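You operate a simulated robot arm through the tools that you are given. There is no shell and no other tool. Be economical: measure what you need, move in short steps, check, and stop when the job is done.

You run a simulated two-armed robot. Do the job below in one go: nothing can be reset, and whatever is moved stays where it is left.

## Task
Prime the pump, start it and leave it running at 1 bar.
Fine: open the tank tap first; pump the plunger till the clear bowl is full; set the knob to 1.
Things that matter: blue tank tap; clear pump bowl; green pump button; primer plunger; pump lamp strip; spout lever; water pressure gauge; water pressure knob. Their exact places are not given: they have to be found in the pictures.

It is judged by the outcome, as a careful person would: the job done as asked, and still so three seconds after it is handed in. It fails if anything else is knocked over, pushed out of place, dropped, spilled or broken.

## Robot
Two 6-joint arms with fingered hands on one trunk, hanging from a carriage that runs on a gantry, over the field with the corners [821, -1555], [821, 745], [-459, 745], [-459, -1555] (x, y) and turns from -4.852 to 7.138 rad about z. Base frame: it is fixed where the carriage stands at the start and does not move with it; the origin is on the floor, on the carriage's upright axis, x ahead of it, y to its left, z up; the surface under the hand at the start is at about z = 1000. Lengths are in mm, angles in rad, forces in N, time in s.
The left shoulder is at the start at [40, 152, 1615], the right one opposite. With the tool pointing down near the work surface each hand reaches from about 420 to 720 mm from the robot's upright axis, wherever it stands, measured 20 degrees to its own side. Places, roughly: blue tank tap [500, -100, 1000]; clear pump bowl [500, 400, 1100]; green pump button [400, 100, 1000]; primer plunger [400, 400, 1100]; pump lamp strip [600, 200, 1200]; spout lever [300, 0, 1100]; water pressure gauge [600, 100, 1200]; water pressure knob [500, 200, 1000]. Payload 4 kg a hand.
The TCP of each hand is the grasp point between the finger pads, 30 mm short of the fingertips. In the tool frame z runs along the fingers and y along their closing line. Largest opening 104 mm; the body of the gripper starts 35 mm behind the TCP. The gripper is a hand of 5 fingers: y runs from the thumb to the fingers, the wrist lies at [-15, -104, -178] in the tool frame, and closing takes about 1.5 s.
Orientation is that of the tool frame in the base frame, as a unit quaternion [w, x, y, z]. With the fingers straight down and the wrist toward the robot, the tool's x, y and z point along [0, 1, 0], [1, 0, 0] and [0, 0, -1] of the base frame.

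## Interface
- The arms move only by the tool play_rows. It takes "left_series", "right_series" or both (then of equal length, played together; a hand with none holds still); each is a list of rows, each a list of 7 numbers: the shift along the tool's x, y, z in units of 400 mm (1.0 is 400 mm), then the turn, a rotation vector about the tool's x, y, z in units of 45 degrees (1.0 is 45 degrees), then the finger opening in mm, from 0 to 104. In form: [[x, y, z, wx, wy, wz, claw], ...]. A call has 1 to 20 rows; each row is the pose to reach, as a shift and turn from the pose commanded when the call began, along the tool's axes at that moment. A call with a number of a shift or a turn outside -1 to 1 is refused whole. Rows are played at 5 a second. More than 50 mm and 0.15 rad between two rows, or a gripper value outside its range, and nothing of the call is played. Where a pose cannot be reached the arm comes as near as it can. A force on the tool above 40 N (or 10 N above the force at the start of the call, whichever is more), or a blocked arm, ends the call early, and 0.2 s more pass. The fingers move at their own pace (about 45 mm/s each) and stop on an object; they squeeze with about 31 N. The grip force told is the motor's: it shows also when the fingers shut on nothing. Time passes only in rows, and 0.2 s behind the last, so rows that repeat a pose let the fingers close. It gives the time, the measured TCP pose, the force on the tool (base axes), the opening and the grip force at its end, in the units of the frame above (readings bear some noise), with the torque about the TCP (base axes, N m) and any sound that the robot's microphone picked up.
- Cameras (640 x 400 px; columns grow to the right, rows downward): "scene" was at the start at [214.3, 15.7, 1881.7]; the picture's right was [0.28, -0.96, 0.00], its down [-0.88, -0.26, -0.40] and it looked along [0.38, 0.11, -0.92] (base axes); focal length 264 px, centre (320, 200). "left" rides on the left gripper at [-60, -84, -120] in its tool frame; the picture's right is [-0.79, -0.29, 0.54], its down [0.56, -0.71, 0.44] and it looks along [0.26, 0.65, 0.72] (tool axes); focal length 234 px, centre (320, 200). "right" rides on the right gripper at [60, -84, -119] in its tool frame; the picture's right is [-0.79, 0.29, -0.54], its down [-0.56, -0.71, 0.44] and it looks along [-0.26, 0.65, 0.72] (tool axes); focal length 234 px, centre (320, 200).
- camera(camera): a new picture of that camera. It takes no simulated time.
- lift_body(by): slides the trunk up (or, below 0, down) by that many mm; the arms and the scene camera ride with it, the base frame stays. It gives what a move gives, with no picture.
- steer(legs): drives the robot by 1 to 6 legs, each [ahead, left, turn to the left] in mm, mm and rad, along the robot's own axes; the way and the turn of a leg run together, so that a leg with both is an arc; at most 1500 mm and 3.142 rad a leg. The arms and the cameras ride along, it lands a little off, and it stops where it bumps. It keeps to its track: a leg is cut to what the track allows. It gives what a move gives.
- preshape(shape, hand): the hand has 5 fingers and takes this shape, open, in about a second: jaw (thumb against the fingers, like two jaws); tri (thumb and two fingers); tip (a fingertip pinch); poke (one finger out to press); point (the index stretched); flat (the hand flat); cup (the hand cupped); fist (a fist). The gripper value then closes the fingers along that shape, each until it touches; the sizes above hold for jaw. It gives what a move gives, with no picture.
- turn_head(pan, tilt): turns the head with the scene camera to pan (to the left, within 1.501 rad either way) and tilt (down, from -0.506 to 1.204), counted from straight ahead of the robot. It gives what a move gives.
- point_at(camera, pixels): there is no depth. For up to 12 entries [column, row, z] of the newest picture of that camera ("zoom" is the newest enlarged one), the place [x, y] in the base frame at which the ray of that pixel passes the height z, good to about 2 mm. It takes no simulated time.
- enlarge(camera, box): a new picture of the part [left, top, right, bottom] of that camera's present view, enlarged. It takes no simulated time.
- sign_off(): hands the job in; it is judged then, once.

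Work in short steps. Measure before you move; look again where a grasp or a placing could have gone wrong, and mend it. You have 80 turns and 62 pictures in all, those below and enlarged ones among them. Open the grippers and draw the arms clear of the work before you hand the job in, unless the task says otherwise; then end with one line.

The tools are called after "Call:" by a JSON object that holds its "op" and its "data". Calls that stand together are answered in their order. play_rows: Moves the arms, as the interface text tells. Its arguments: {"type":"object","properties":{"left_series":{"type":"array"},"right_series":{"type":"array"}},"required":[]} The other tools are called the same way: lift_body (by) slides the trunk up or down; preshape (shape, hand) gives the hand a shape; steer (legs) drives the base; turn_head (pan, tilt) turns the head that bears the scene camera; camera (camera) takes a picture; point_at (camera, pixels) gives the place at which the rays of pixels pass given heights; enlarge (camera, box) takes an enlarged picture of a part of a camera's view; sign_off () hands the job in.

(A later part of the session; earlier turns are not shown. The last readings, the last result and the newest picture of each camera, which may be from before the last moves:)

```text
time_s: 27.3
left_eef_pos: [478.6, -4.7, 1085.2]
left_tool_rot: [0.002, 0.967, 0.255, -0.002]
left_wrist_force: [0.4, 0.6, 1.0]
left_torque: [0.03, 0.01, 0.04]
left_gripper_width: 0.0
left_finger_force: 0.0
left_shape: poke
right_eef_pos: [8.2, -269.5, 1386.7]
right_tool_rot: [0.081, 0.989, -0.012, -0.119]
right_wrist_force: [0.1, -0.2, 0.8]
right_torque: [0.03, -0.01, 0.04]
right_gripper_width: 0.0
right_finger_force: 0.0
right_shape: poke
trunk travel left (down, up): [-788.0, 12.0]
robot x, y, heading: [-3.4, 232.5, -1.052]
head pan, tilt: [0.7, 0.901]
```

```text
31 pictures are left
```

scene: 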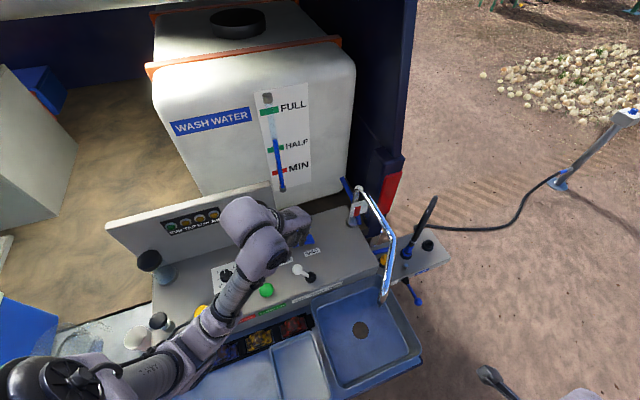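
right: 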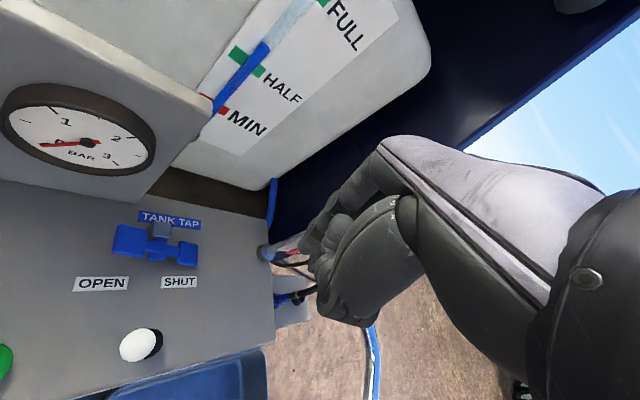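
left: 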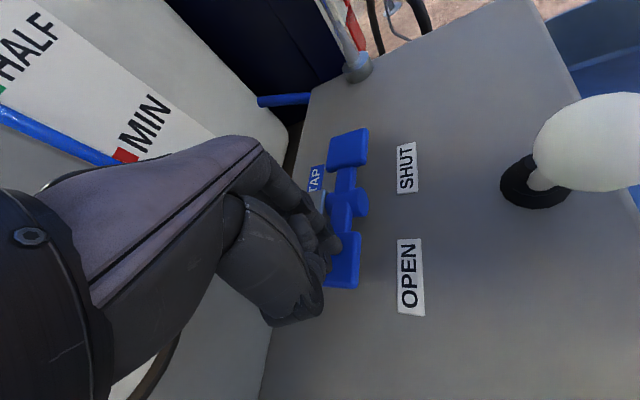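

The lobe seems already in contact and the bar has begun to level. I continue down 50 mm.

Call:
{"op": "play_rows", "data": {"left_series": [[0, 0, 0.025, 0, 0, 0, 0], [0, 0, 0.05, 0, 0, 0, 0], [0, 0, 0.075, 0, 0, 0, 0], [0, 0, 0.1, 0, 0, 0, 0], [0, 0, 0.125, 0, 0, 0, 0]]}}

Call:
{"op": "camera", "data": {"camera": "left"}}

```text
time_s: 28.2
left_eef_pos: [483.7, -7.7, 1060.8]
left_tool_rot: [0.011, 0.967, 0.255, 0.002]
left_wrist_force: [-8.0, 12.5, 29.4]
left_torque: [0.4, 0.41, -0.08]
left_gripper_width: 0.2
left_finger_force: 0.0
left_shape: poke
right_eef_pos: [9.1, -267.6, 1386.7]
right_tool_rot: [0.081, 0.989, -0.012, -0.12]
right_wrist_force: [0.7, -0.1, 0.2]
right_torque: [0.0, -0.03, 0.01]
right_gripper_width: 0.0
right_finger_force: 0.1
right_shape: poke
trunk travel left (down, up): [-788.0, 12.0]
robot x, y, heading: [-1.3, 231.7, -1.05]
head pan, tilt: [0.7, 0.901]
stopped in row 4 (left hand): the force on the tool passed its limit at 46 N (the readings are from after the stop); the commanded pose is now the measured one
```

```text
30 pictures are left
```

left: 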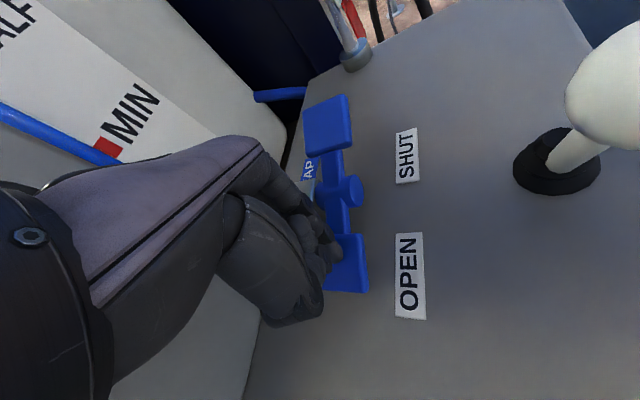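

The right lobe is now clearly higher and the force spiked to 46 N, likely the end stop. I lift off and check.

Call:
{"op": "play_rows", "data": {"left_series": [[0, 0, -0.05, 0, 0, 0, 0], [0, 0, -0.15, 0, 0, 0, 0], [0, 0, -0.25, 0, 0, 0, 0], [0, 0, -0.35, 0, 0, 0, 0], [0, 0, -0.45, 0, 0, 0, 0], [0, 0, -0.55, 0, 0, 0, 0], [0, 0, -0.64, 0, 0, 0, 0]]}}

Call:
{"op": "enlarge", "data": {"camera": "scene", "box": [300, 210, 380, 290]}}

Call:
{"op": "enlarge", "data": {"camera": "left", "box": [340, 200, 500, 340]}}

```text
time_s: 29.8
left_eef_pos: [481.6, -2.6, 1313.1]
left_tool_rot: [0.01, 0.967, 0.256, 0.0]
left_wrist_force: [0.4, -0.5, -0.7]
left_torque: [0.02, 0.0, 0.0]
left_gripper_width: 0.1
left_finger_force: 0.0
left_shape: poke
right_eef_pos: [8.9, -270.3, 1384.6]
right_tool_rot: [0.081, 0.989, -0.012, -0.12]
right_wrist_force: [0.2, 0.4, 0.3]
right_torque: [0.0, -0.04, -0.03]
right_gripper_width: 0.0
right_finger_force: 0.1
right_shape: poke
trunk travel left (down, up): [-788.0, 12.0]
robot x, y, heading: [-0.1, 228.0, -1.054]
head pan, tilt: [0.7, 0.901]
```

```text
5.00 times, centred on (340, 250) of scene
```

zoom: 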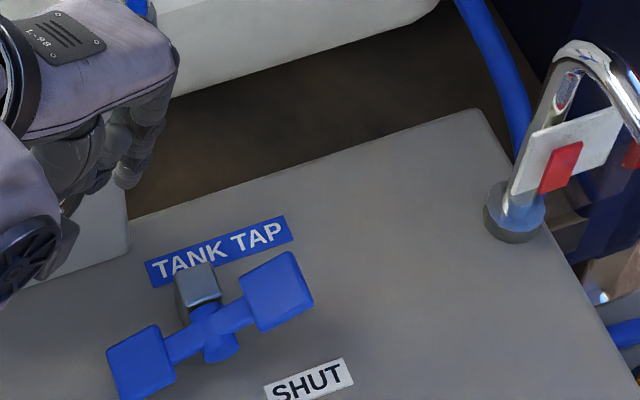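

```text
2.86 times, centred on (420, 270) of left
```

zoom: 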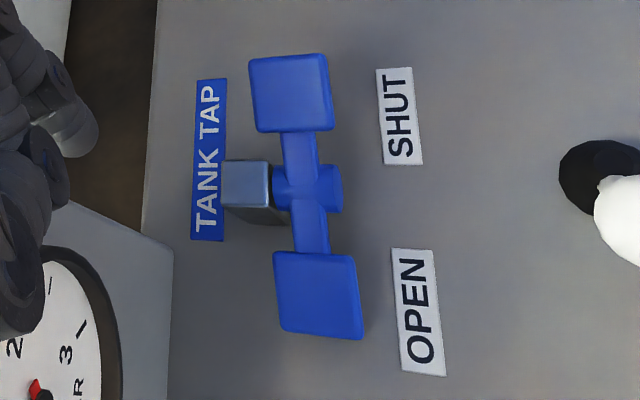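

Tap now tilts the other way. I triangulate both lobes to see whether it went to the full mirror position.

Call:
{"op": "point_at", "data": {"camera": "scene", "pixels": [[304, 283, 1000], [304, 283, 1020], [304, 283, 1040], [331.6, 268, 1020], [331.6, 268, 1040], [331.6, 268, 1060], [331.6, 268, 1080]]}}

Call:
{"op": "point_at", "data": {"camera": "left", "pixels": [[420, 303.2, 1000], [420, 303.2, 1020], [420, 303.2, 1040], [409.5, 232.2, 1020], [409.5, 232.2, 1040], [409.5, 232.2, 1060], [409.5, 232.2, 1080]]}}

```text
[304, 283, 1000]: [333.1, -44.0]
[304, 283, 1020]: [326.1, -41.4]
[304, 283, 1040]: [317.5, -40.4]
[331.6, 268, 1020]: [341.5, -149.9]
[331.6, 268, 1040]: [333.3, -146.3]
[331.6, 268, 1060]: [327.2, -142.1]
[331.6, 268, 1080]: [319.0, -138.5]
```

```text
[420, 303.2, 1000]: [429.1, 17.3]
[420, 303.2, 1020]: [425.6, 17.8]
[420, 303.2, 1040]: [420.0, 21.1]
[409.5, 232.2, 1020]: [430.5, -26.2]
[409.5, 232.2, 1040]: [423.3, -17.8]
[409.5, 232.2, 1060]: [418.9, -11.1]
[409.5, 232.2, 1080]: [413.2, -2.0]
```

Those used old full pictures; I redo it with the newest zoom (left) and a new scene picture.

Call:
{"op": "point_at", "data": {"camera": "zoom", "pixels": [[320, 295, 1000], [320, 295, 1020], [320, 295, 1040], [290, 92, 1020], [290, 92, 1040], [290, 92, 1060], [290, 92, 1080]]}}

Call:
{"op": "camera", "data": {"camera": "scene"}}

Call:
{"op": "point_at", "data": {"camera": "scene", "pixels": [[304, 283, 1000], [304, 283, 1020], [304, 283, 1040], [331.6, 268, 1020], [331.6, 268, 1040], [331.6, 268, 1060], [331.6, 268, 1080]]}}

```text
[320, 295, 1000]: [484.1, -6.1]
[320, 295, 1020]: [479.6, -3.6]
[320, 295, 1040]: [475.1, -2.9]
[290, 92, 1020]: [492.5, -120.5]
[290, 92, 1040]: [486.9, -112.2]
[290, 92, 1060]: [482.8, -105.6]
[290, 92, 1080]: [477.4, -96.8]
```

```text
27 pictures are left
```

scene: 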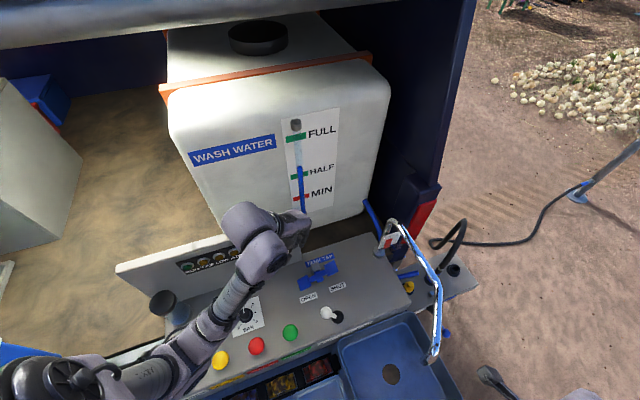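

```text
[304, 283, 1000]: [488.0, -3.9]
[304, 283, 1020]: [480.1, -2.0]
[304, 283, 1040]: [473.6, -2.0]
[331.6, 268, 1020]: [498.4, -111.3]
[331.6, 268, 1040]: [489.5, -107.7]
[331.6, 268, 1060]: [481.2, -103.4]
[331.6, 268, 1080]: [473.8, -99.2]
```

The left lobe is at z≈1018 and the right at ≈1060: a full mirror, so the tap is open. Next I take the left hand over the plunger near (350,388): drive to (-180,346) and turn to −0.52.

Call:
{"op": "steer", "data": {"legs": [[-191, -98, 0], [0, 0, 0.53]]}}

Call:
{"op": "turn_head", "data": {"pan": 0.6, "tilt": 0.9}}

Call:
{"op": "camera", "data": {"camera": "left"}}

Call:
{"op": "camera", "data": {"camera": "scene"}}

```text
time_s: 32.9
left_eef_pos: [356.9, 389.5, 1311.3]
left_tool_rot: [0.009, 0.866, 0.499, 0.003]
left_wrist_force: [-0.3, -0.2, 0.4]
left_torque: [0.03, -0.01, 0.0]
left_gripper_width: 0.2
left_finger_force: 0.1
left_shape: poke
right_eef_pos: [82.1, -80.9, 1386.6]
right_tool_rot: [0.11, 0.958, 0.248, -0.094]
right_wrist_force: [-0.4, -0.7, -0.2]
right_torque: [0.01, -0.02, 0.0]
right_gripper_width: 0.2
right_finger_force: 0.1
right_shape: poke
trunk travel left (down, up): [-788.0, 12.0]
robot x, y, heading: [-176.2, 342.5, -0.523]
head pan, tilt: [0.7, 0.901]
```

```text
time_s: 33.6
left_eef_pos: [358.3, 388.2, 1312.6]
left_tool_rot: [0.008, 0.866, 0.5, 0.003]
left_wrist_force: [0.3, 0.8, -0.2]
left_torque: [0.01, -0.01, -0.01]
left_gripper_width: 0.2
left_finger_force: 0.1
left_shape: poke
right_eef_pos: [82.0, -80.9, 1386.1]
right_tool_rot: [0.11, 0.958, 0.247, -0.094]
right_wrist_force: [0.0, -1.0, 0.3]
right_torque: [0.01, 0.0, 0.0]
right_gripper_width: 0.1
right_finger_force: 0.0
right_shape: poke
trunk travel left (down, up): [-788.0, 12.0]
robot x, y, heading: [-175.6, 340.8, -0.521]
head pan, tilt: [0.6, 0.901]
```

```text
26 pictures are left
```

left: 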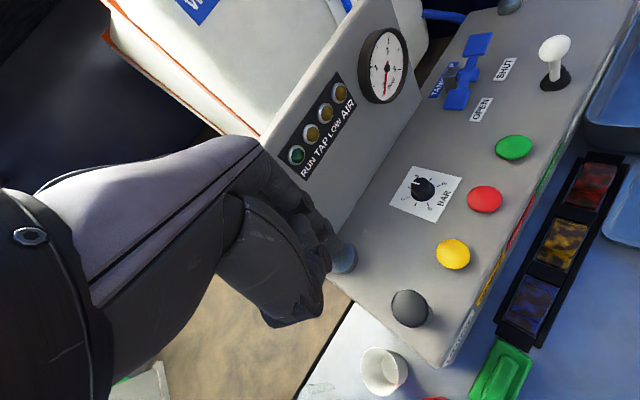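

```text
25 pictures are left
```

scene: 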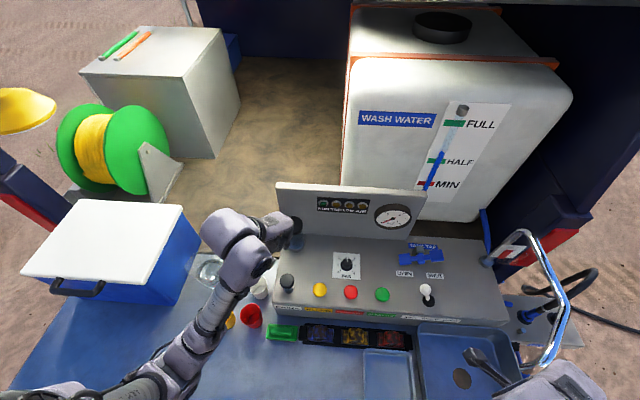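

I triangulate the plunger cap: left (410,306) and scene (287,282).

Call:
{"op": "point_at", "data": {"camera": "left", "pixels": [[410, 306, 1040], [410, 306, 1060], [410, 306, 1080], [410, 306, 1100]]}}

Call:
{"op": "point_at", "data": {"camera": "scene", "pixels": [[287, 281, 1040], [287, 281, 1060], [287, 281, 1080], [287, 281, 1100], [285, 291, 1000], [292, 243, 1000], [292, 243, 1050], [292, 224, 1100]]}}

Call:
{"op": "enlarge", "data": {"camera": "scene", "box": [255, 200, 355, 310]}}

```text
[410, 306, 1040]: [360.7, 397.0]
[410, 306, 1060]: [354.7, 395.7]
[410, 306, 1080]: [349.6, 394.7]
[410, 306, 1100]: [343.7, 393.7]
```

```text
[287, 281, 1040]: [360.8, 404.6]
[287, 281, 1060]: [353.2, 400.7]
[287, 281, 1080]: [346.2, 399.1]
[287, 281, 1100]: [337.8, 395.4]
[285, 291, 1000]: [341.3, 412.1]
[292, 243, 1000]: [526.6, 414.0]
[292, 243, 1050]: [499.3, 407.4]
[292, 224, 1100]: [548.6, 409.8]
```

```text
3.64 times, centred on (305, 255) of scene
```

zoom: 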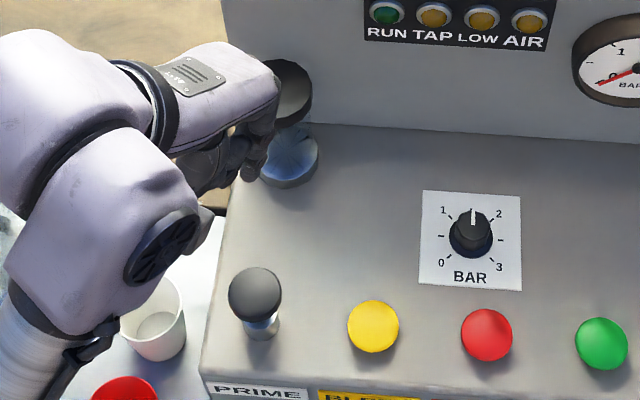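

The cap is at about (351,397,1065). I shift over it and descend to TCP z≈1118, just above contact.

Call:
{"op": "play_rows", "data": {"left_series": [[0.011, -0.026, 0.08, 0, 0, 0, 0], [0.011, -0.026, 0.17, 0, 0, 0, 0], [0.011, -0.026, 0.26, 0, 0, 0, 0], [0.011, -0.026, 0.35, 0, 0, 0, 0], [0.011, -0.026, 0.43, 0, 0, 0, 0], [0.011, -0.026, 0.485, 0, 0, 0, 0], [0.011, -0.026, 0.485, 0, 0, 0, 0]]}}

Call:
{"op": "camera", "data": {"camera": "left"}}

```text
time_s: 35.2
left_eef_pos: [352.3, 397.8, 1119.1]
left_tool_rot: [0.009, 0.867, 0.499, 0.003]
left_wrist_force: [-0.6, -0.6, -0.3]
left_torque: [0.0, -0.02, 0.0]
left_gripper_width: 0.0
left_finger_force: 0.1
left_shape: poke
right_eef_pos: [82.3, -80.1, 1385.3]
right_tool_rot: [0.11, 0.958, 0.248, -0.095]
right_wrist_force: [-0.1, 0.4, -0.6]
right_torque: [0.0, 0.0, 0.01]
right_gripper_width: 0.4
right_finger_force: 0.0
right_shape: poke
trunk travel left (down, up): [-788.0, 12.0]
robot x, y, heading: [-177.3, 343.5, -0.524]
head pan, tilt: [0.6, 0.901]
```

```text
23 pictures are left
```

left: 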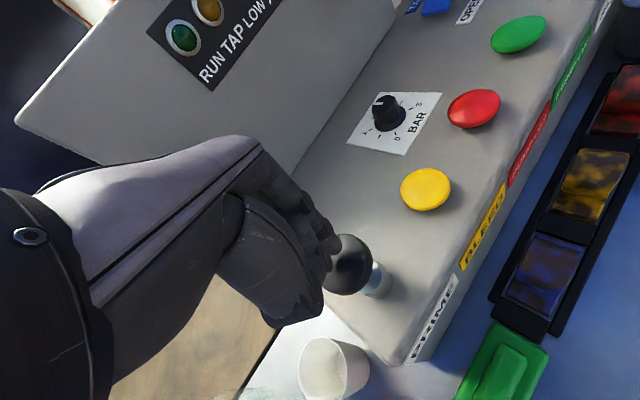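

The finger tip is right above the cap (348,265). I press down in 8 mm rows.

Call:
{"op": "play_rows", "data": {"left_series": [[0, 0, 0.02, 0, 0, 0, 0], [0, 0, 0.04, 0, 0, 0, 0], [0, 0, 0.06, 0, 0, 0, 0], [0, 0, 0.08, 0, 0, 0, 0], [0, 0, 0.1, 0, 0, 0, 0], [0, 0, 0.12, 0, 0, 0, 0], [0, 0, 0.14, 0, 0, 0, 0], [0, 0, 0.16, 0, 0, 0, 0]]}}

Call:
{"op": "camera", "data": {"camera": "left"}}

```text
time_s: 36.6
left_eef_pos: [360.5, 391.3, 1081.9]
left_tool_rot: [0.019, 0.867, 0.499, 0.01]
left_wrist_force: [1.0, -0.7, 16.7]
left_torque: [0.08, -0.09, 0.02]
left_gripper_width: 0.0
left_finger_force: 0.0
left_shape: poke
right_eef_pos: [83.2, -81.1, 1387.1]
right_tool_rot: [0.109, 0.958, 0.247, -0.094]
right_wrist_force: [-0.1, 0.0, 0.8]
right_torque: [0.02, -0.01, 0.01]
right_gripper_width: 0.0
right_finger_force: 0.0
right_shape: poke
trunk travel left (down, up): [-788.0, 12.0]
robot x, y, heading: [-177.8, 343.3, -0.527]
head pan, tilt: [0.6, 0.901]
stopped in row 6 (left hand): the force on the tool passed its limit at 48 N (the readings are from after the stop); the commanded pose is now the measured one
```

```text
22 pictures are left
```

left: 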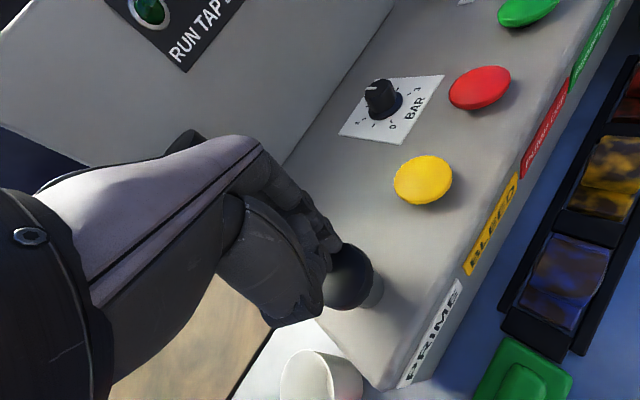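

Force rose to 48 N at z≈1082, with the hand shifting 9 mm forward. I lift 60 mm and look at the plunger and the bowl.

Call:
{"op": "play_rows", "data": {"left_series": [[0.004, -0.01, -0.05, 0, 0, 0, 0], [0.008, -0.024, -0.1, 0, -0.02, 0, 0], [0.008, -0.024, -0.15, 0, -0.03, 0, 0]]}}

Call:
{"op": "enlarge", "data": {"camera": "scene", "box": [255, 200, 355, 310]}}

Call:
{"op": "enlarge", "data": {"camera": "left", "box": [270, 150, 450, 350]}}

```text
time_s: 37.4
left_eef_pos: [349.4, 402.0, 1138.7]
left_tool_rot: [0.021, 0.866, 0.499, -0.004]
left_wrist_force: [-0.5, -0.7, 0.1]
left_torque: [0.0, 0.03, -0.03]
left_gripper_width: 0.0
left_finger_force: 0.1
left_shape: poke
right_eef_pos: [82.2, -80.6, 1386.4]
right_tool_rot: [0.11, 0.958, 0.248, -0.094]
right_wrist_force: [0.1, -0.1, -0.5]
right_torque: [0.02, 0.02, -0.02]
right_gripper_width: 0.0
right_finger_force: 0.0
right_shape: poke
trunk travel left (down, up): [-788.0, 12.0]
robot x, y, heading: [-176.6, 346.3, -0.528]
head pan, tilt: [0.6, 0.901]
```

```text
3.64 times, centred on (305, 255) of scene
```

zoom: 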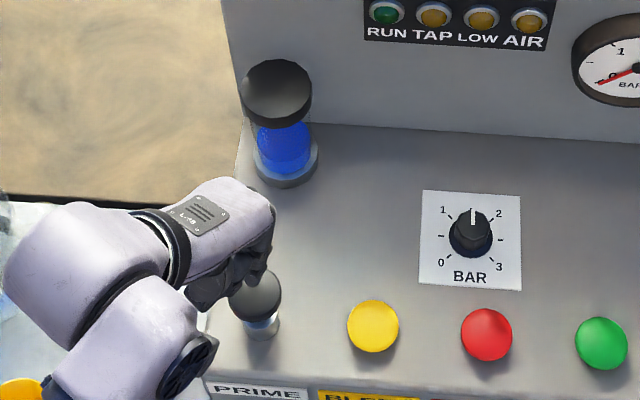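

```text
2.00 times, centred on (360, 250) of left
```

zoom: 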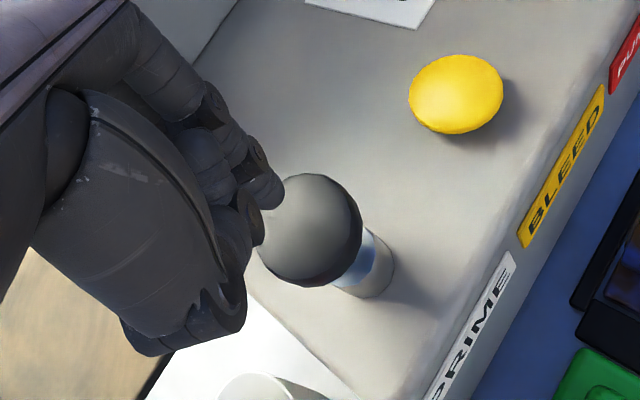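

The bowl now shows water rising and the plunger has sprung back, so strokes work. I do repeated strokes centred on the cap.

Call:
{"op": "play_rows", "data": {"left_series": [[-0.008, 0.01, 0.06, 0, 0, 0, 0], [-0.008, 0.01, 0.09, 0, 0, 0, 0], [-0.008, 0.01, 0.115, 0, 0, 0, 0], [-0.008, 0.01, 0.135, 0, 0, 0, 0], [-0.008, 0.01, 0.14, 0, 0, 0, 0], [-0.008, 0.01, 0.06, 0, 0, 0, 0], [-0.008, 0.01, 0.03, 0, 0, 0, 0], [-0.008, 0.01, 0.03, 0, 0, 0, 0], [-0.008, 0.01, 0.09, 0, 0, 0, 0], [-0.008, 0.01, 0.115, 0, 0, 0, 0], [-0.008, 0.01, 0.135, 0, 0, 0, 0], [-0.008, 0.01, 0.14, 0, 0, 0, 0], [-0.008, 0.01, 0.06, 0, 0, 0, 0], [-0.008, 0.01, 0.02, 0, 0, 0, 0]]}}

Call:
{"op": "enlarge", "data": {"camera": "scene", "box": [255, 200, 355, 310]}}

```text
time_s: 40.4
left_eef_pos: [350.3, 395.2, 1127.1]
left_tool_rot: [0.021, 0.866, 0.499, -0.004]
left_wrist_force: [-0.6, -0.8, 0.4]
left_torque: [0.02, 0.02, 0.0]
left_gripper_width: 0.2
left_finger_force: 0.1
left_shape: poke
right_eef_pos: [81.6, -80.7, 1385.9]
right_tool_rot: [0.11, 0.958, 0.247, -0.095]
right_wrist_force: [-0.8, 0.8, -0.3]
right_torque: [0.0, 0.03, 0.01]
right_gripper_width: 0.0
right_finger_force: 0.0
right_shape: poke
trunk travel left (down, up): [-788.0, 12.0]
robot x, y, heading: [-173.6, 345.1, -0.524]
head pan, tilt: [0.6, 0.901]
```

```text
3.64 times, centred on (305, 255) of scene
```

zoom: 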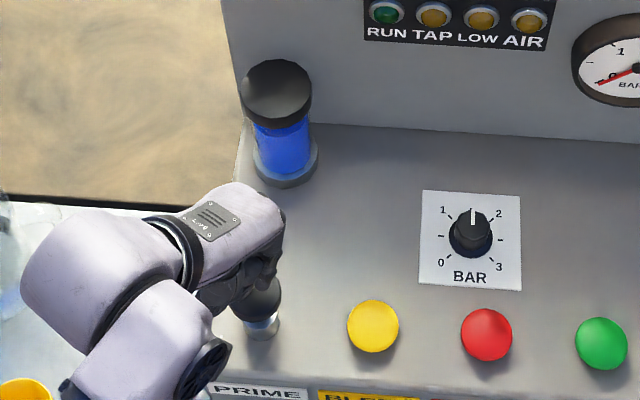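

The level rose further. I zoom in on the bowl to judge the fill.

Call:
{"op": "enlarge", "data": {"camera": "scene", "box": [275, 205, 310, 255]}}

```text
8.00 times, centred on (292, 230) of scene
```

zoom: 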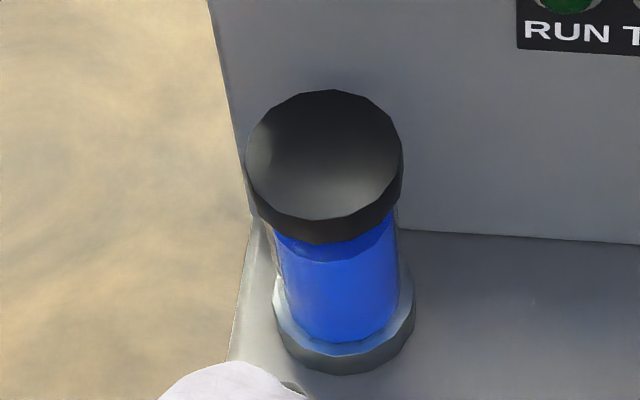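

The surface is still visible with its front edge at row 260, just below the cap, so it is nearly full. One more stroke.

Call:
{"op": "play_rows", "data": {"left_series": [[0, 0, 0.04, 0, 0, 0, 0], [0, 0, 0.07, 0, 0, 0, 0], [0, 0, 0.095, 0, 0, 0, 0], [0, 0, 0.115, 0, 0, 0, 0], [0, 0, 0.12, 0, 0, 0, 0], [0, 0, 0.04, 0, 0, 0, 0], [0, 0, 0.0, 0, 0, 0, 0]]}}

Call:
{"op": "enlarge", "data": {"camera": "scene", "box": [275, 205, 310, 255]}}

```text
time_s: 42.0
left_eef_pos: [352.3, 395.8, 1131.2]
left_tool_rot: [0.022, 0.867, 0.499, -0.004]
left_wrist_force: [-0.5, 0.2, -0.1]
left_torque: [0.01, 0.01, 0.0]
left_gripper_width: 0.1
left_finger_force: 0.1
left_shape: poke
right_eef_pos: [83.1, -81.6, 1386.1]
right_tool_rot: [0.11, 0.958, 0.247, -0.094]
right_wrist_force: [-0.2, 0.2, -0.2]
right_torque: [-0.02, 0.0, 0.0]
right_gripper_width: 0.1
right_finger_force: 0.0
right_shape: poke
trunk travel left (down, up): [-788.0, 12.0]
robot x, y, heading: [-173.6, 344.1, -0.528]
head pan, tilt: [0.6, 0.901]
```

```text
8.00 times, centred on (292, 230) of scene
```

zoom: 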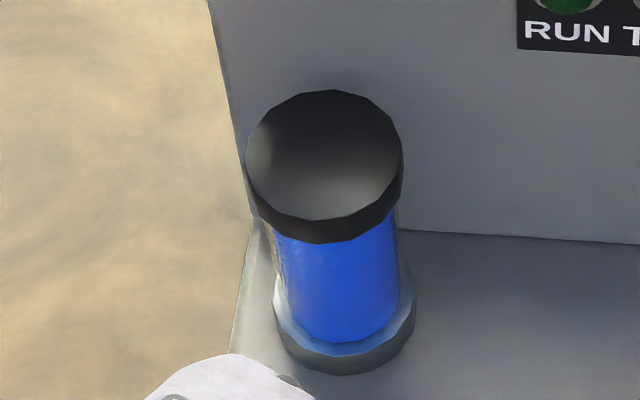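

The surface is now hidden behind the cap. One extra stroke to make sure it is full to the top, then I lift clear.

Call:
{"op": "play_rows", "data": {"left_series": [[0, 0, 0.04, 0, 0, 0, 0], [0, 0, 0.07, 0, 0, 0, 0], [0, 0, 0.095, 0, 0, 0, 0], [0, 0, 0.115, 0, 0, 0, 0], [0, 0, 0.12, 0, 0, 0, 0], [0, 0, 0.04, 0, 0, 0, 0], [0, 0, -0.06, 0, 0, 0, 0], [0, 0, -0.15, 0, 0, 0, 0], [0, 0, -0.24, 0, 0, 0, 0], [0, 0, -0.33, 0, 0, 0, 0], [0, 0, -0.42, 0, 0, 0, 0]]}}

Call:
{"op": "turn_head", "data": {"pan": 0.6, "tilt": 0.9}}

Call:
{"op": "enlarge", "data": {"camera": "scene", "box": [255, 190, 355, 310]}}

```text
time_s: 44.4
left_eef_pos: [349.6, 401.4, 1297.8]
left_tool_rot: [0.021, 0.867, 0.498, -0.004]
left_wrist_force: [-0.9, 0.0, -1.4]
left_torque: [0.02, 0.01, -0.01]
left_gripper_width: 0.0
left_finger_force: 0.0
left_shape: poke
right_eef_pos: [83.0, -80.9, 1386.6]
right_tool_rot: [0.11, 0.958, 0.247, -0.095]
right_wrist_force: [0.9, 0.0, -0.2]
right_torque: [-0.01, 0.01, 0.0]
right_gripper_width: 0.0
right_finger_force: 0.1
right_shape: poke
trunk travel left (down, up): [-788.0, 12.0]
robot x, y, heading: [-175.0, 340.3, -0.519]
head pan, tilt: [0.6, 0.901]
```

```text
time_s: 45.0
left_eef_pos: [350.4, 401.6, 1297.3]
left_tool_rot: [0.023, 0.867, 0.498, -0.004]
left_wrist_force: [1.1, 0.6, -1.4]
left_torque: [0.0, 0.0, -0.01]
left_gripper_width: 0.2
left_finger_force: 0.0
left_shape: poke
right_eef_pos: [82.7, -81.3, 1386.2]
right_tool_rot: [0.11, 0.958, 0.247, -0.094]
right_wrist_force: [0.3, 0.7, -0.5]
right_torque: [0.03, 0.0, 0.02]
right_gripper_width: 0.2
right_finger_force: 0.2
right_shape: poke
trunk travel left (down, up): [-788.0, 12.0]
robot x, y, heading: [-180.5, 345.7, -0.526]
head pan, tilt: [0.6, 0.901]
```

```text
3.33 times, centred on (305, 250) of scene
```

zoom: 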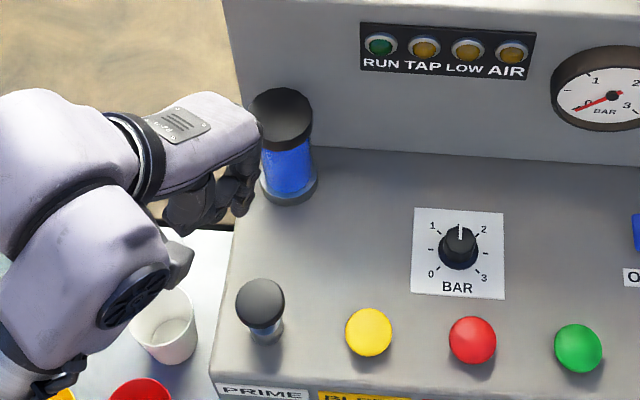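

The column is blue right up to the cap, so the bowl is full. Next is the green button near (347,83): I turn to −1.05 and drive so the left TCP is above it.

Call:
{"op": "steer", "data": {"legs": [[0, 0, -0.527], [59, 12, 0]]}}

Call:
{"op": "camera", "data": {"camera": "left"}}

Call:
{"op": "camera", "data": {"camera": "scene"}}

```text
time_s: 47.4
left_eef_pos: [347.4, 90.2, 1297.1]
left_tool_rot: [0.019, 0.965, 0.26, -0.009]
left_wrist_force: [0.7, 0.2, 0.8]
left_torque: [0.0, -0.01, 0.01]
left_gripper_width: 0.0
left_finger_force: 0.0
left_shape: poke
right_eef_pos: [-123.4, -198.0, 1386.4]
right_tool_rot: [0.082, 0.989, -0.007, -0.119]
right_wrist_force: [0.0, 0.0, -0.6]
right_torque: [0.03, -0.01, -0.02]
right_gripper_width: 0.1
right_finger_force: 0.1
right_shape: poke
trunk travel left (down, up): [-788.0, 12.0]
robot x, y, heading: [-137.1, 303.1, -1.042]
head pan, tilt: [0.6, 0.901]
```

```text
15 pictures are left
```

left: 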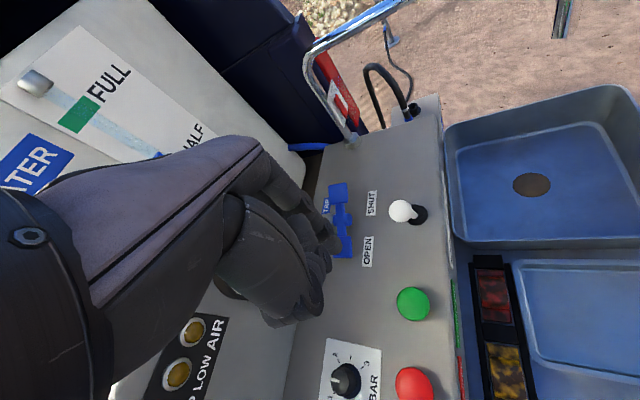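

```text
14 pictures are left
```

scene: 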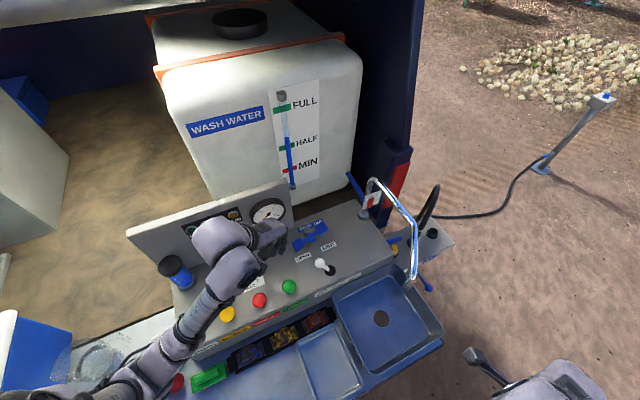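

I locate the button with left (413,303) and scene (289,286), and the knob with left (345,381).

Call:
{"op": "point_at", "data": {"camera": "left", "pixels": [[413, 303, 1000], [413, 303, 1020], [413, 303, 1030], [345, 381, 1010], [345, 381, 1030]]}}

Call:
{"op": "point_at", "data": {"camera": "scene", "pixels": [[289, 286, 1000], [289, 286, 1020], [289, 286, 1030]]}}

```text
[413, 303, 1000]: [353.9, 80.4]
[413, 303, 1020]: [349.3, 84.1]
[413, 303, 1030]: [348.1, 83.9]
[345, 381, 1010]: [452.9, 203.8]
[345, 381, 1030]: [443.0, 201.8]
```

```text
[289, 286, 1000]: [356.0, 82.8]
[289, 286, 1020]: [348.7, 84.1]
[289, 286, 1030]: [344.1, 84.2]
```

The button is at (349,84,1020). I descend to TCP z≈1062, compensating the hand's slight tilt, then press in 5 mm rows until the force stop.

Call:
{"op": "play_rows", "data": {"left_series": [[0.0137, -0.006, 0.09, 0, 0, 0, 0], [0.0137, -0.006, 0.18, 0, 0, 0, 0], [0.0137, -0.006, 0.27, 0, 0, 0, 0], [0.0137, -0.006, 0.36, 0, 0, 0, 0], [0.0137, -0.006, 0.45, 0, 0, 0, 0], [0.0137, -0.006, 0.53, 0, 0, 0, 0], [0.0137, -0.006, 0.575, 0, 0, 0, 0], [0.0137, -0.006, 0.575, 0, 0, 0, 0]]}}

Call:
{"op": "camera", "data": {"camera": "left"}}

```text
time_s: 49.2
left_eef_pos: [350.8, 85.0, 1066.6]
left_tool_rot: [0.019, 0.965, 0.26, -0.009]
left_wrist_force: [0.0, 0.8, -0.1]
left_torque: [0.0, 0.01, 0.0]
left_gripper_width: 0.0
left_finger_force: 0.1
left_shape: poke
right_eef_pos: [-123.2, -197.4, 1385.4]
right_tool_rot: [0.082, 0.989, -0.007, -0.12]
right_wrist_force: [0.6, -0.7, 0.0]
right_torque: [-0.02, 0.0, 0.01]
right_gripper_width: 0.0
right_finger_force: 0.2
right_shape: poke
trunk travel left (down, up): [-788.0, 12.0]
robot x, y, heading: [-136.8, 297.7, -1.044]
head pan, tilt: [0.6, 0.901]
```

```text
13 pictures are left
```

left: 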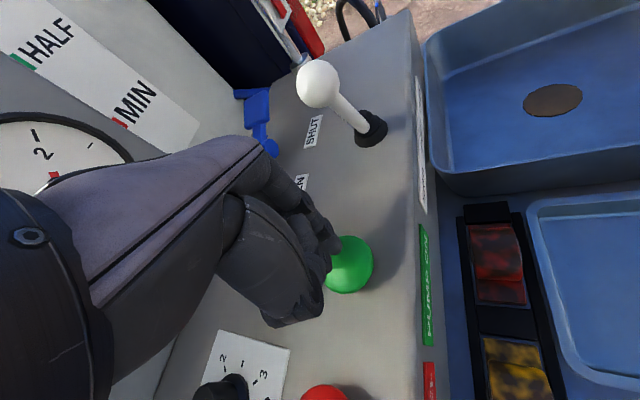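

The tip is right over the green button (348,265). I press in small rows, then lift up.

Call:
{"op": "play_rows", "data": {"left_series": [[0, 0, 0.0125, 0, 0, 0, 0], [0, 0, 0.025, 0, 0, 0, 0], [0, 0, 0.0375, 0, 0, 0, 0], [0, 0, 0.05, 0, 0, 0, 0], [0, 0, 0.0625, 0, 0, 0, 0], [0, 0, 0.075, 0, 0, 0, 0], [0, 0, 0.0875, 0, 0, 0, 0]]}}

```text
time_s: 50.5
left_eef_pos: [355.3, 76.4, 1045.0]
left_tool_rot: [0.03, 0.965, 0.26, -0.006]
left_wrist_force: [-0.8, 0.2, 18.1]
left_torque: [0.16, -0.21, -0.02]
left_gripper_width: 0.2
left_finger_force: 0.0
left_shape: poke
right_eef_pos: [-123.2, -197.2, 1385.7]
right_tool_rot: [0.082, 0.989, -0.006, -0.12]
right_wrist_force: [0.6, -0.3, 0.1]
right_torque: [0.0, 0.02, 0.0]
right_gripper_width: 0.2
right_finger_force: 0.1
right_shape: poke
trunk travel left (down, up): [-788.0, 12.0]
robot x, y, heading: [-136.9, 297.6, -1.042]
head pan, tilt: [0.6, 0.901]
heard: click
stopped in row 6 (left hand): the force on the tool passed its limit at 46 N (the readings are from after the stop); the commanded pose is now the measured one
```

A click was heard. I lift back up, straighten the hand and look at lamps and gauge.

Call:
{"op": "play_rows", "data": {"left_series": [[0, 0, -0.06, 0, 0, 0, 0], [0, 0, -0.15, 0.03, 0.02, 0, 0], [0, 0, -0.25, 0.067, 0.039, 0, 0], [0, 0, -0.35, 0.067, 0.039, 0, 0], [0, 0, -0.45, 0.067, 0.039, 0, 0], [0, 0, -0.55, 0.067, 0.039, 0, 0], [0, 0, -0.62, 0.067, 0.039, 0, 0]]}}

Call:
{"op": "preshape", "data": {"hand": "left", "shape": "tip"}}

Call:
{"op": "enlarge", "data": {"camera": "scene", "box": [130, 180, 310, 310]}}

```text
time_s: 52.1
left_eef_pos: [349.7, 92.4, 1292.3]
left_tool_rot: [-0.003, 0.966, 0.259, 0.001]
left_wrist_force: [-0.4, -0.5, -0.1]
left_torque: [0.01, 0.01, -0.02]
left_gripper_width: 0.1
left_finger_force: 0.1
left_shape: poke
right_eef_pos: [-123.6, -197.5, 1384.7]
right_tool_rot: [0.082, 0.989, -0.006, -0.12]
right_wrist_force: [0.9, 0.4, -0.2]
right_torque: [0.0, 0.0, -0.01]
right_gripper_width: 0.0
right_finger_force: 0.1
right_shape: poke
trunk travel left (down, up): [-788.0, 12.0]
robot x, y, heading: [-137.7, 301.7, -1.044]
head pan, tilt: [0.6, 0.901]
```

```text
time_s: 53.0
left_eef_pos: [350.1, 91.2, 1292.1]
left_tool_rot: [-0.002, 0.965, 0.26, 0.0]
left_wrist_force: [-1.5, 0.3, 0.4]
left_torque: [-0.03, -0.02, 0.02]
left_gripper_width: 104.0
left_finger_force: 0.1
left_shape: tip
right_eef_pos: [-123.6, -195.6, 1387.2]
right_tool_rot: [0.081, 0.99, -0.006, -0.119]
right_wrist_force: [0.3, 1.1, 0.9]
right_torque: [0.0, -0.02, -0.02]
right_gripper_width: 0.0
right_finger_force: 0.0
right_shape: poke
trunk travel left (down, up): [-788.0, 12.0]
robot x, y, heading: [-139.6, 302.3, -1.04]
head pan, tilt: [0.6, 0.901]
```

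```text
3.08 times, centred on (220, 245) of scene
```

zoom: 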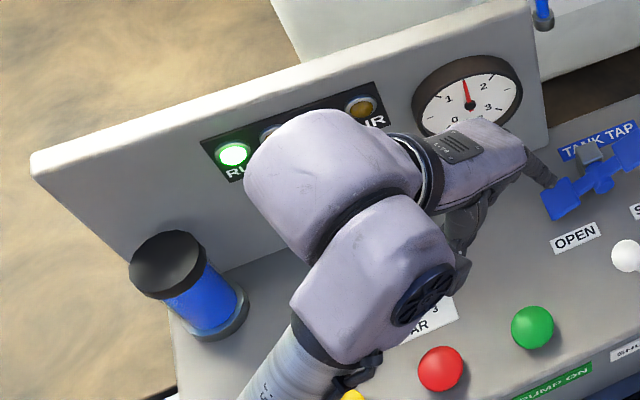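

RUN is lit and the gauge shows about 1.5 bar, with the bowl full. Now the knob, near (451,202), has to go from 1.5 to 1, a 45° counter-clockwise turn. I drive the open "tip" hand above it and test the 45° turn in the air.

Call:
{"op": "steer", "data": {"legs": [[-44, 143, 0]]}}

Call:
{"op": "play_rows", "data": {"left_series": [[0, 0, 0, 0, 0, -0.18, 60], [0, 0, 0, 0, 0, -0.36, 60], [0, 0, 0, 0, 0, -0.54, 60], [0, 0, 0, 0, 0, -0.72, 60], [0, 0, 0, 0, 0, -0.9, 60], [0, 0, 0, 0, 0, -1.0, 60], [0, 0, 0, 0, 0, -1.0, 60]]}}

Call:
{"op": "play_rows", "data": {"left_series": [[0, 0, 0, 0, 0, 0.18, 60], [0, 0, 0, 0, 0, 0.36, 60], [0, 0, 0, 0, 0, 0.54, 60], [0, 0, 0, 0, 0, 0.72, 60], [0, 0, 0, 0, 0, 0.9, 60], [0, 0, 0, 0, 0, 1.0, 60], [0, 0, 0, 0, 0, 1.0, 60]]}}

Call:
{"op": "camera", "data": {"camera": "left"}}

```text
time_s: 54.4
left_eef_pos: [450.3, 201.9, 1291.9]
left_tool_rot: [-0.003, 0.965, 0.262, -0.001]
left_wrist_force: [-0.1, 0.3, 0.1]
left_torque: [-0.02, 0.0, 0.08]
left_gripper_width: 103.8
left_finger_force: 0.0
left_shape: tip
right_eef_pos: [-22.0, -87.9, 1385.7]
right_tool_rot: [0.081, 0.989, -0.006, -0.12]
right_wrist_force: [0.0, 0.4, 0.3]
right_torque: [0.0, 0.01, -0.02]
right_gripper_width: 0.0
right_finger_force: 0.0
right_shape: poke
trunk travel left (down, up): [-788.0, 12.0]
robot x, y, heading: [-39.2, 411.8, -1.037]
head pan, tilt: [0.6, 0.901]
```

```text
time_s: 56.0
left_eef_pos: [450.1, 203.9, 1291.3]
left_tool_rot: [-0.002, 0.792, 0.611, 0.001]
left_wrist_force: [0.2, 0.6, 0.2]
left_torque: [0.01, 0.0, 0.04]
left_gripper_width: 60.4
left_finger_force: 0.0
left_shape: tip
right_eef_pos: [-22.6, -87.9, 1386.0]
right_tool_rot: [0.082, 0.989, -0.005, -0.12]
right_wrist_force: [0.0, 0.0, -0.1]
right_torque: [0.02, 0.01, 0.02]
right_gripper_width: 0.1
right_finger_force: 0.0
right_shape: poke
trunk travel left (down, up): [-788.0, 12.0]
robot x, y, heading: [-37.4, 412.7, -1.037]
head pan, tilt: [0.6, 0.901]
```

```text
time_s: 57.6
left_eef_pos: [448.8, 203.2, 1292.6]
left_tool_rot: [-0.003, 0.965, 0.261, 0.0]
left_wrist_force: [0.3, -0.1, 0.0]
left_torque: [-0.01, -0.02, 0.02]
left_gripper_width: 60.4
left_finger_force: 0.1
left_shape: tip
right_eef_pos: [-23.3, -88.1, 1386.4]
right_tool_rot: [0.082, 0.989, -0.006, -0.121]
right_wrist_force: [0.1, -0.7, -0.7]
right_torque: [-0.01, -0.02, 0.0]
right_gripper_width: 0.0
right_finger_force: 0.2
right_shape: poke
trunk travel left (down, up): [-788.0, 12.0]
robot x, y, heading: [-41.0, 408.9, -1.038]
head pan, tilt: [0.6, 0.901]
```

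```text
11 pictures are left
```

left: 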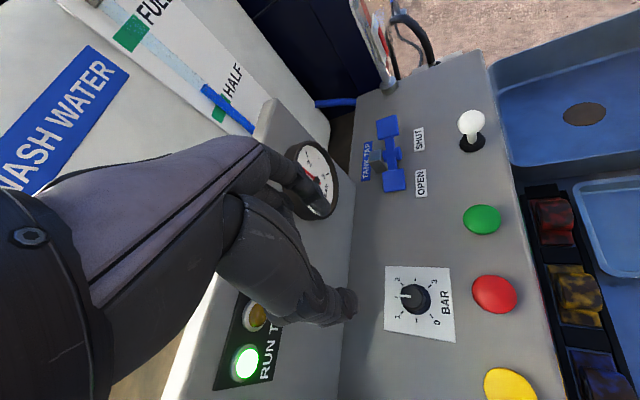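

The 45° turn is reachable both ways. I measure the knob centre from the plate centre (418,303) and the knob (414,297).

Call:
{"op": "point_at", "data": {"camera": "left", "pixels": [[387, 266, 1000], [446, 268, 1000], [455, 341, 1000], [385, 335, 1000], [413, 298, 1020], [413, 298, 1030], [416, 302, 1005]]}}

Call:
{"op": "enlarge", "data": {"camera": "left", "box": [370, 255, 470, 350]}}

```text
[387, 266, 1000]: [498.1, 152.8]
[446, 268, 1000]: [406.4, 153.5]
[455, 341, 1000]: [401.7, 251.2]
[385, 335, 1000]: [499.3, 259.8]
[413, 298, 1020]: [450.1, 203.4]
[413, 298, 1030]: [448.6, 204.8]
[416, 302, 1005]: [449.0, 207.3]
```

```text
4.21 times, centred on (420, 302) of left
```

zoom: 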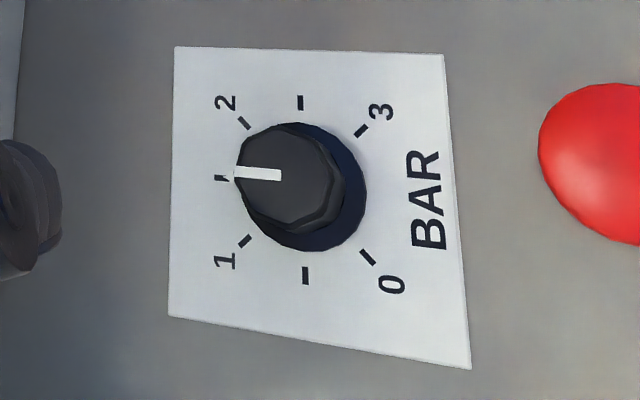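

The knob axis is at about (450,203), diameter ≈40 mm. I descend with an 80 mm opening, slowly at the end, to TCP z≈1045.

Call:
{"op": "play_rows", "data": {"left_series": [[0, 0, 0.09, 0, 0, 0, 80], [0, 0, 0.18, 0, 0, 0, 80], [0, 0, 0.27, 0, 0, 0, 80], [0, 0, 0.36, 0, 0, 0, 80], [0, 0, 0.45, 0, 0, 0, 80], [0, 0, 0.52, 0, 0, 0, 80], [0, 0, 0.56, 0, 0, 0, 80], [0, 0, 0.59, 0, 0, 0, 80], [0, 0, 0.617, 0, 0, 0, 80], [0, 0, 0.617, 0, 0, 0, 80]]}}

Call:
{"op": "camera", "data": {"camera": "left"}}

```text
time_s: 59.8
left_eef_pos: [450.1, 203.3, 1044.7]
left_tool_rot: [-0.002, 0.965, 0.262, 0.001]
left_wrist_force: [-0.5, -0.8, 0.4]
left_torque: [0.0, 0.02, 0.04]
left_gripper_width: 79.9
left_finger_force: 0.1
left_shape: tip
right_eef_pos: [-22.2, -88.1, 1386.4]
right_tool_rot: [0.081, 0.989, -0.006, -0.12]
right_wrist_force: [-0.4, 0.4, -0.2]
right_torque: [0.01, 0.02, 0.0]
right_gripper_width: 0.1
right_finger_force: 0.1
right_shape: poke
trunk travel left (down, up): [-788.0, 12.0]
robot x, y, heading: [-37.6, 411.5, -1.037]
head pan, tilt: [0.6, 0.901]
```

```text
9 pictures are left
```

left: 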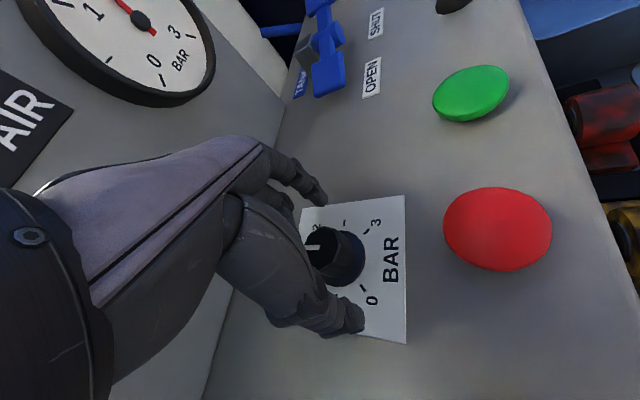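

Thumb (350,315) and index (315,190) straddle the knob. I go 10 mm lower and close.

Call:
{"op": "play_rows", "data": {"left_series": [[0, 0, 0.015, 0, 0, 0, 80], [0, 0, 0.025, 0, 0, 0, 80], [0, 0, 0.025, 0, 0, 0, 55], [0, 0, 0.025, 0, 0, 0, 40], [0, 0, 0.025, 0, 0, 0, 20], [0, 0, 0.025, 0, 0, 0, 20], [0, 0, 0.025, 0, 0, 0, 20], [0, 0, 0.025, 0, 0, 0, 20], [0, 0, 0.025, 0, 0, 0, 20]]}}

Call:
{"op": "camera", "data": {"camera": "left"}}

```text
time_s: 61.8
left_eef_pos: [447.3, 205.5, 1035.1]
left_tool_rot: [-0.003, 0.965, 0.261, -0.001]
left_wrist_force: [-7.2, -2.5, -1.8]
left_torque: [-0.05, 0.15, 0.01]
left_gripper_width: 26.3
left_finger_force: 31.0
left_shape: tip
right_eef_pos: [-22.9, -87.6, 1386.7]
right_tool_rot: [0.082, 0.989, -0.005, -0.12]
right_wrist_force: [-0.5, -0.9, 1.1]
right_torque: [0.05, 0.0, -0.04]
right_gripper_width: 0.2
right_finger_force: 0.0
right_shape: poke
trunk travel left (down, up): [-788.0, 12.0]
robot x, y, heading: [-35.4, 410.0, -1.041]
head pan, tilt: [0.6, 0.901]
```

```text
8 pictures are left
```

left: 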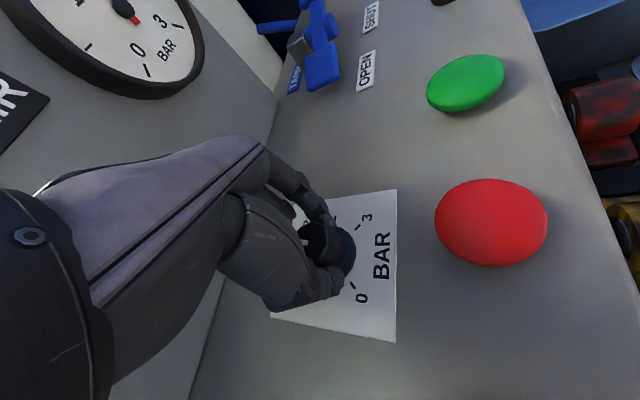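

The knob is held (26 mm, 31 N). I turn the hand 45° counter-clockwise and read the result.

Call:
{"op": "play_rows", "data": {"left_series": [[0, 0, 0, 0, 0, -0.15, 20], [0, 0, 0, 0, 0, -0.3, 20], [0, 0, 0, 0, 0, -0.45, 20], [0, 0, 0, 0, 0, -0.6, 20], [0, 0, 0, 0, 0, -0.75, 20], [0, 0, 0, 0, 0, -0.9, 20], [0, 0, 0, 0, 0, -1.0, 20], [0, 0, 0, 0, 0, -1.0, 20]]}}

Call:
{"op": "camera", "data": {"camera": "left"}}

```text
time_s: 63.6
left_eef_pos: [449.0, 201.7, 1035.1]
left_tool_rot: [-0.001, 0.792, 0.611, 0.0]
left_wrist_force: [-3.9, -6.8, 2.7]
left_torque: [-0.18, 0.1, -0.02]
left_gripper_width: 26.2
left_finger_force: 31.2
left_shape: tip
right_eef_pos: [-22.8, -88.5, 1386.9]
right_tool_rot: [0.082, 0.989, -0.006, -0.12]
right_wrist_force: [0.3, 0.0, -0.9]
right_torque: [0.0, 0.03, -0.01]
right_gripper_width: 0.1
right_finger_force: 0.2
right_shape: poke
trunk travel left (down, up): [-788.0, 12.0]
robot x, y, heading: [-38.4, 409.2, -1.038]
head pan, tilt: [0.6, 0.901]
```

```text
7 pictures are left
```

left: 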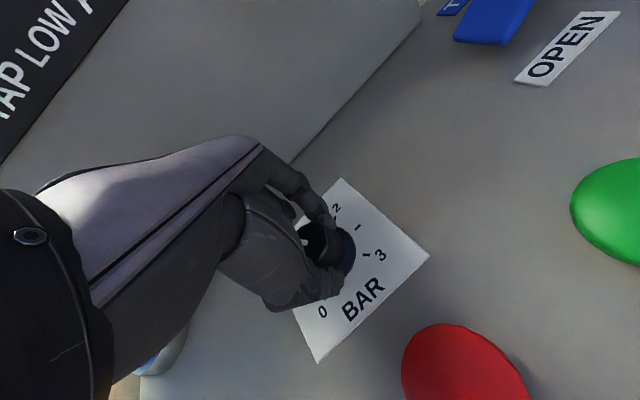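

The turn went through without slipping. I open the fingers, lift straight up and check knob and gauge.

Call:
{"op": "play_rows", "data": {"left_series": [[0, 0, 0, 0, 0, 0, 50], [0, 0, 0, 0, 0, 0, 80], [0, 0, 0, 0, 0, 0, 80], [0, 0, 0, 0, 0, 0, 80], [0, 0, 0, 0, 0, 0, 80], [0, 0, -0.05, 0, 0, 0, 80], [0, 0, -0.12, 0, 0, 0, 80], [0, 0, -0.21, 0, 0, 0, 80], [0, 0, -0.3, 0, 0, 0, 80], [0, 0, -0.39, 0, 0, 0, 80], [0, 0, -0.48, 0, 0, 0, 80], [0, 0, -0.57, 0, 0, 0, 80], [0, 0, -0.64, 0, 0, 0, 80], [0, 0, -0.64, 0, 0, 0, 80]]}}

Call:
{"op": "steer", "data": {"legs": [[-150, -100, 0]]}}

Call:
{"op": "camera", "data": {"camera": "scene"}}

```text
time_s: 66.6
left_eef_pos: [450.5, 201.5, 1291.6]
left_tool_rot: [-0.002, 0.792, 0.61, 0.002]
left_wrist_force: [-0.7, 0.3, 0.3]
left_torque: [0.01, 0.0, -0.02]
left_gripper_width: 79.8
left_finger_force: 0.1
left_shape: tip
right_eef_pos: [-22.0, -87.8, 1385.2]
right_tool_rot: [0.083, 0.989, -0.005, -0.12]
right_wrist_force: [1.3, -0.1, 0.9]
right_torque: [0.0, -0.03, 0.0]
right_gripper_width: 0.1
right_finger_force: 0.1
right_shape: poke
trunk travel left (down, up): [-788.0, 12.0]
robot x, y, heading: [-37.8, 411.9, -1.043]
head pan, tilt: [0.6, 0.901]
```

```text
time_s: 68.1
left_eef_pos: [287.8, 280.7, 1290.0]
left_tool_rot: [-0.002, 0.791, 0.611, 0.002]
left_wrist_force: [-0.4, 0.1, -0.3]
left_torque: [-0.01, -0.01, 0.02]
left_gripper_width: 79.7
left_finger_force: 0.1
left_shape: tip
right_eef_pos: [-185.4, -9.1, 1386.0]
right_tool_rot: [0.083, 0.989, -0.006, -0.12]
right_wrist_force: [-0.5, -0.5, -0.8]
right_torque: [0.04, 0.0, 0.0]
right_gripper_width: 0.2
right_finger_force: 0.0
right_shape: poke
trunk travel left (down, up): [-788.0, 12.0]
robot x, y, heading: [-204.5, 488.4, -1.036]
head pan, tilt: [0.6, 0.901]
```

```text
6 pictures are left
```

scene: 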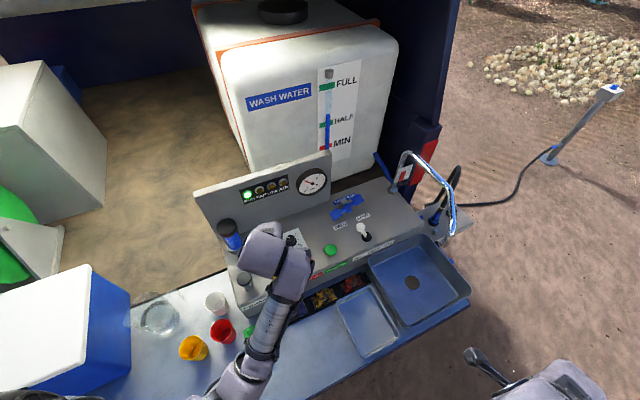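

The arm hides the knob, but the lamps and gauge are visible; I zoom on the gauge, and check the knob through the left camera.

Call:
{"op": "enlarge", "data": {"camera": "scene", "box": [235, 160, 335, 225]}}

Call:
{"op": "enlarge", "data": {"camera": "left", "box": [260, 60, 520, 240]}}

```text
6.15 times, centred on (285, 192) of scene
```

zoom: 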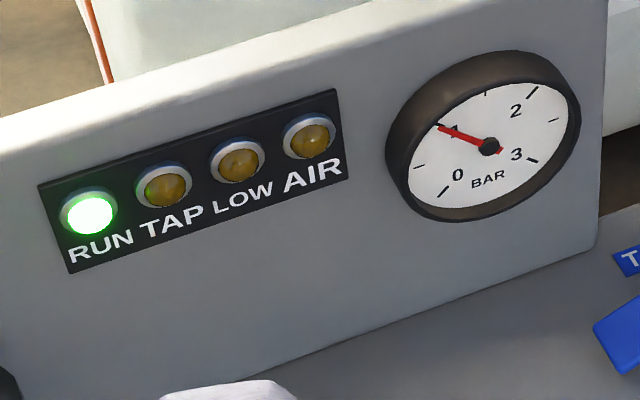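

```text
2.22 times, centred on (390, 150) of left
```

zoom: 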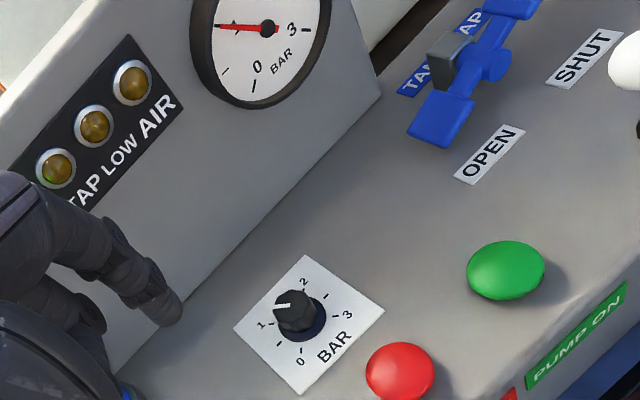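

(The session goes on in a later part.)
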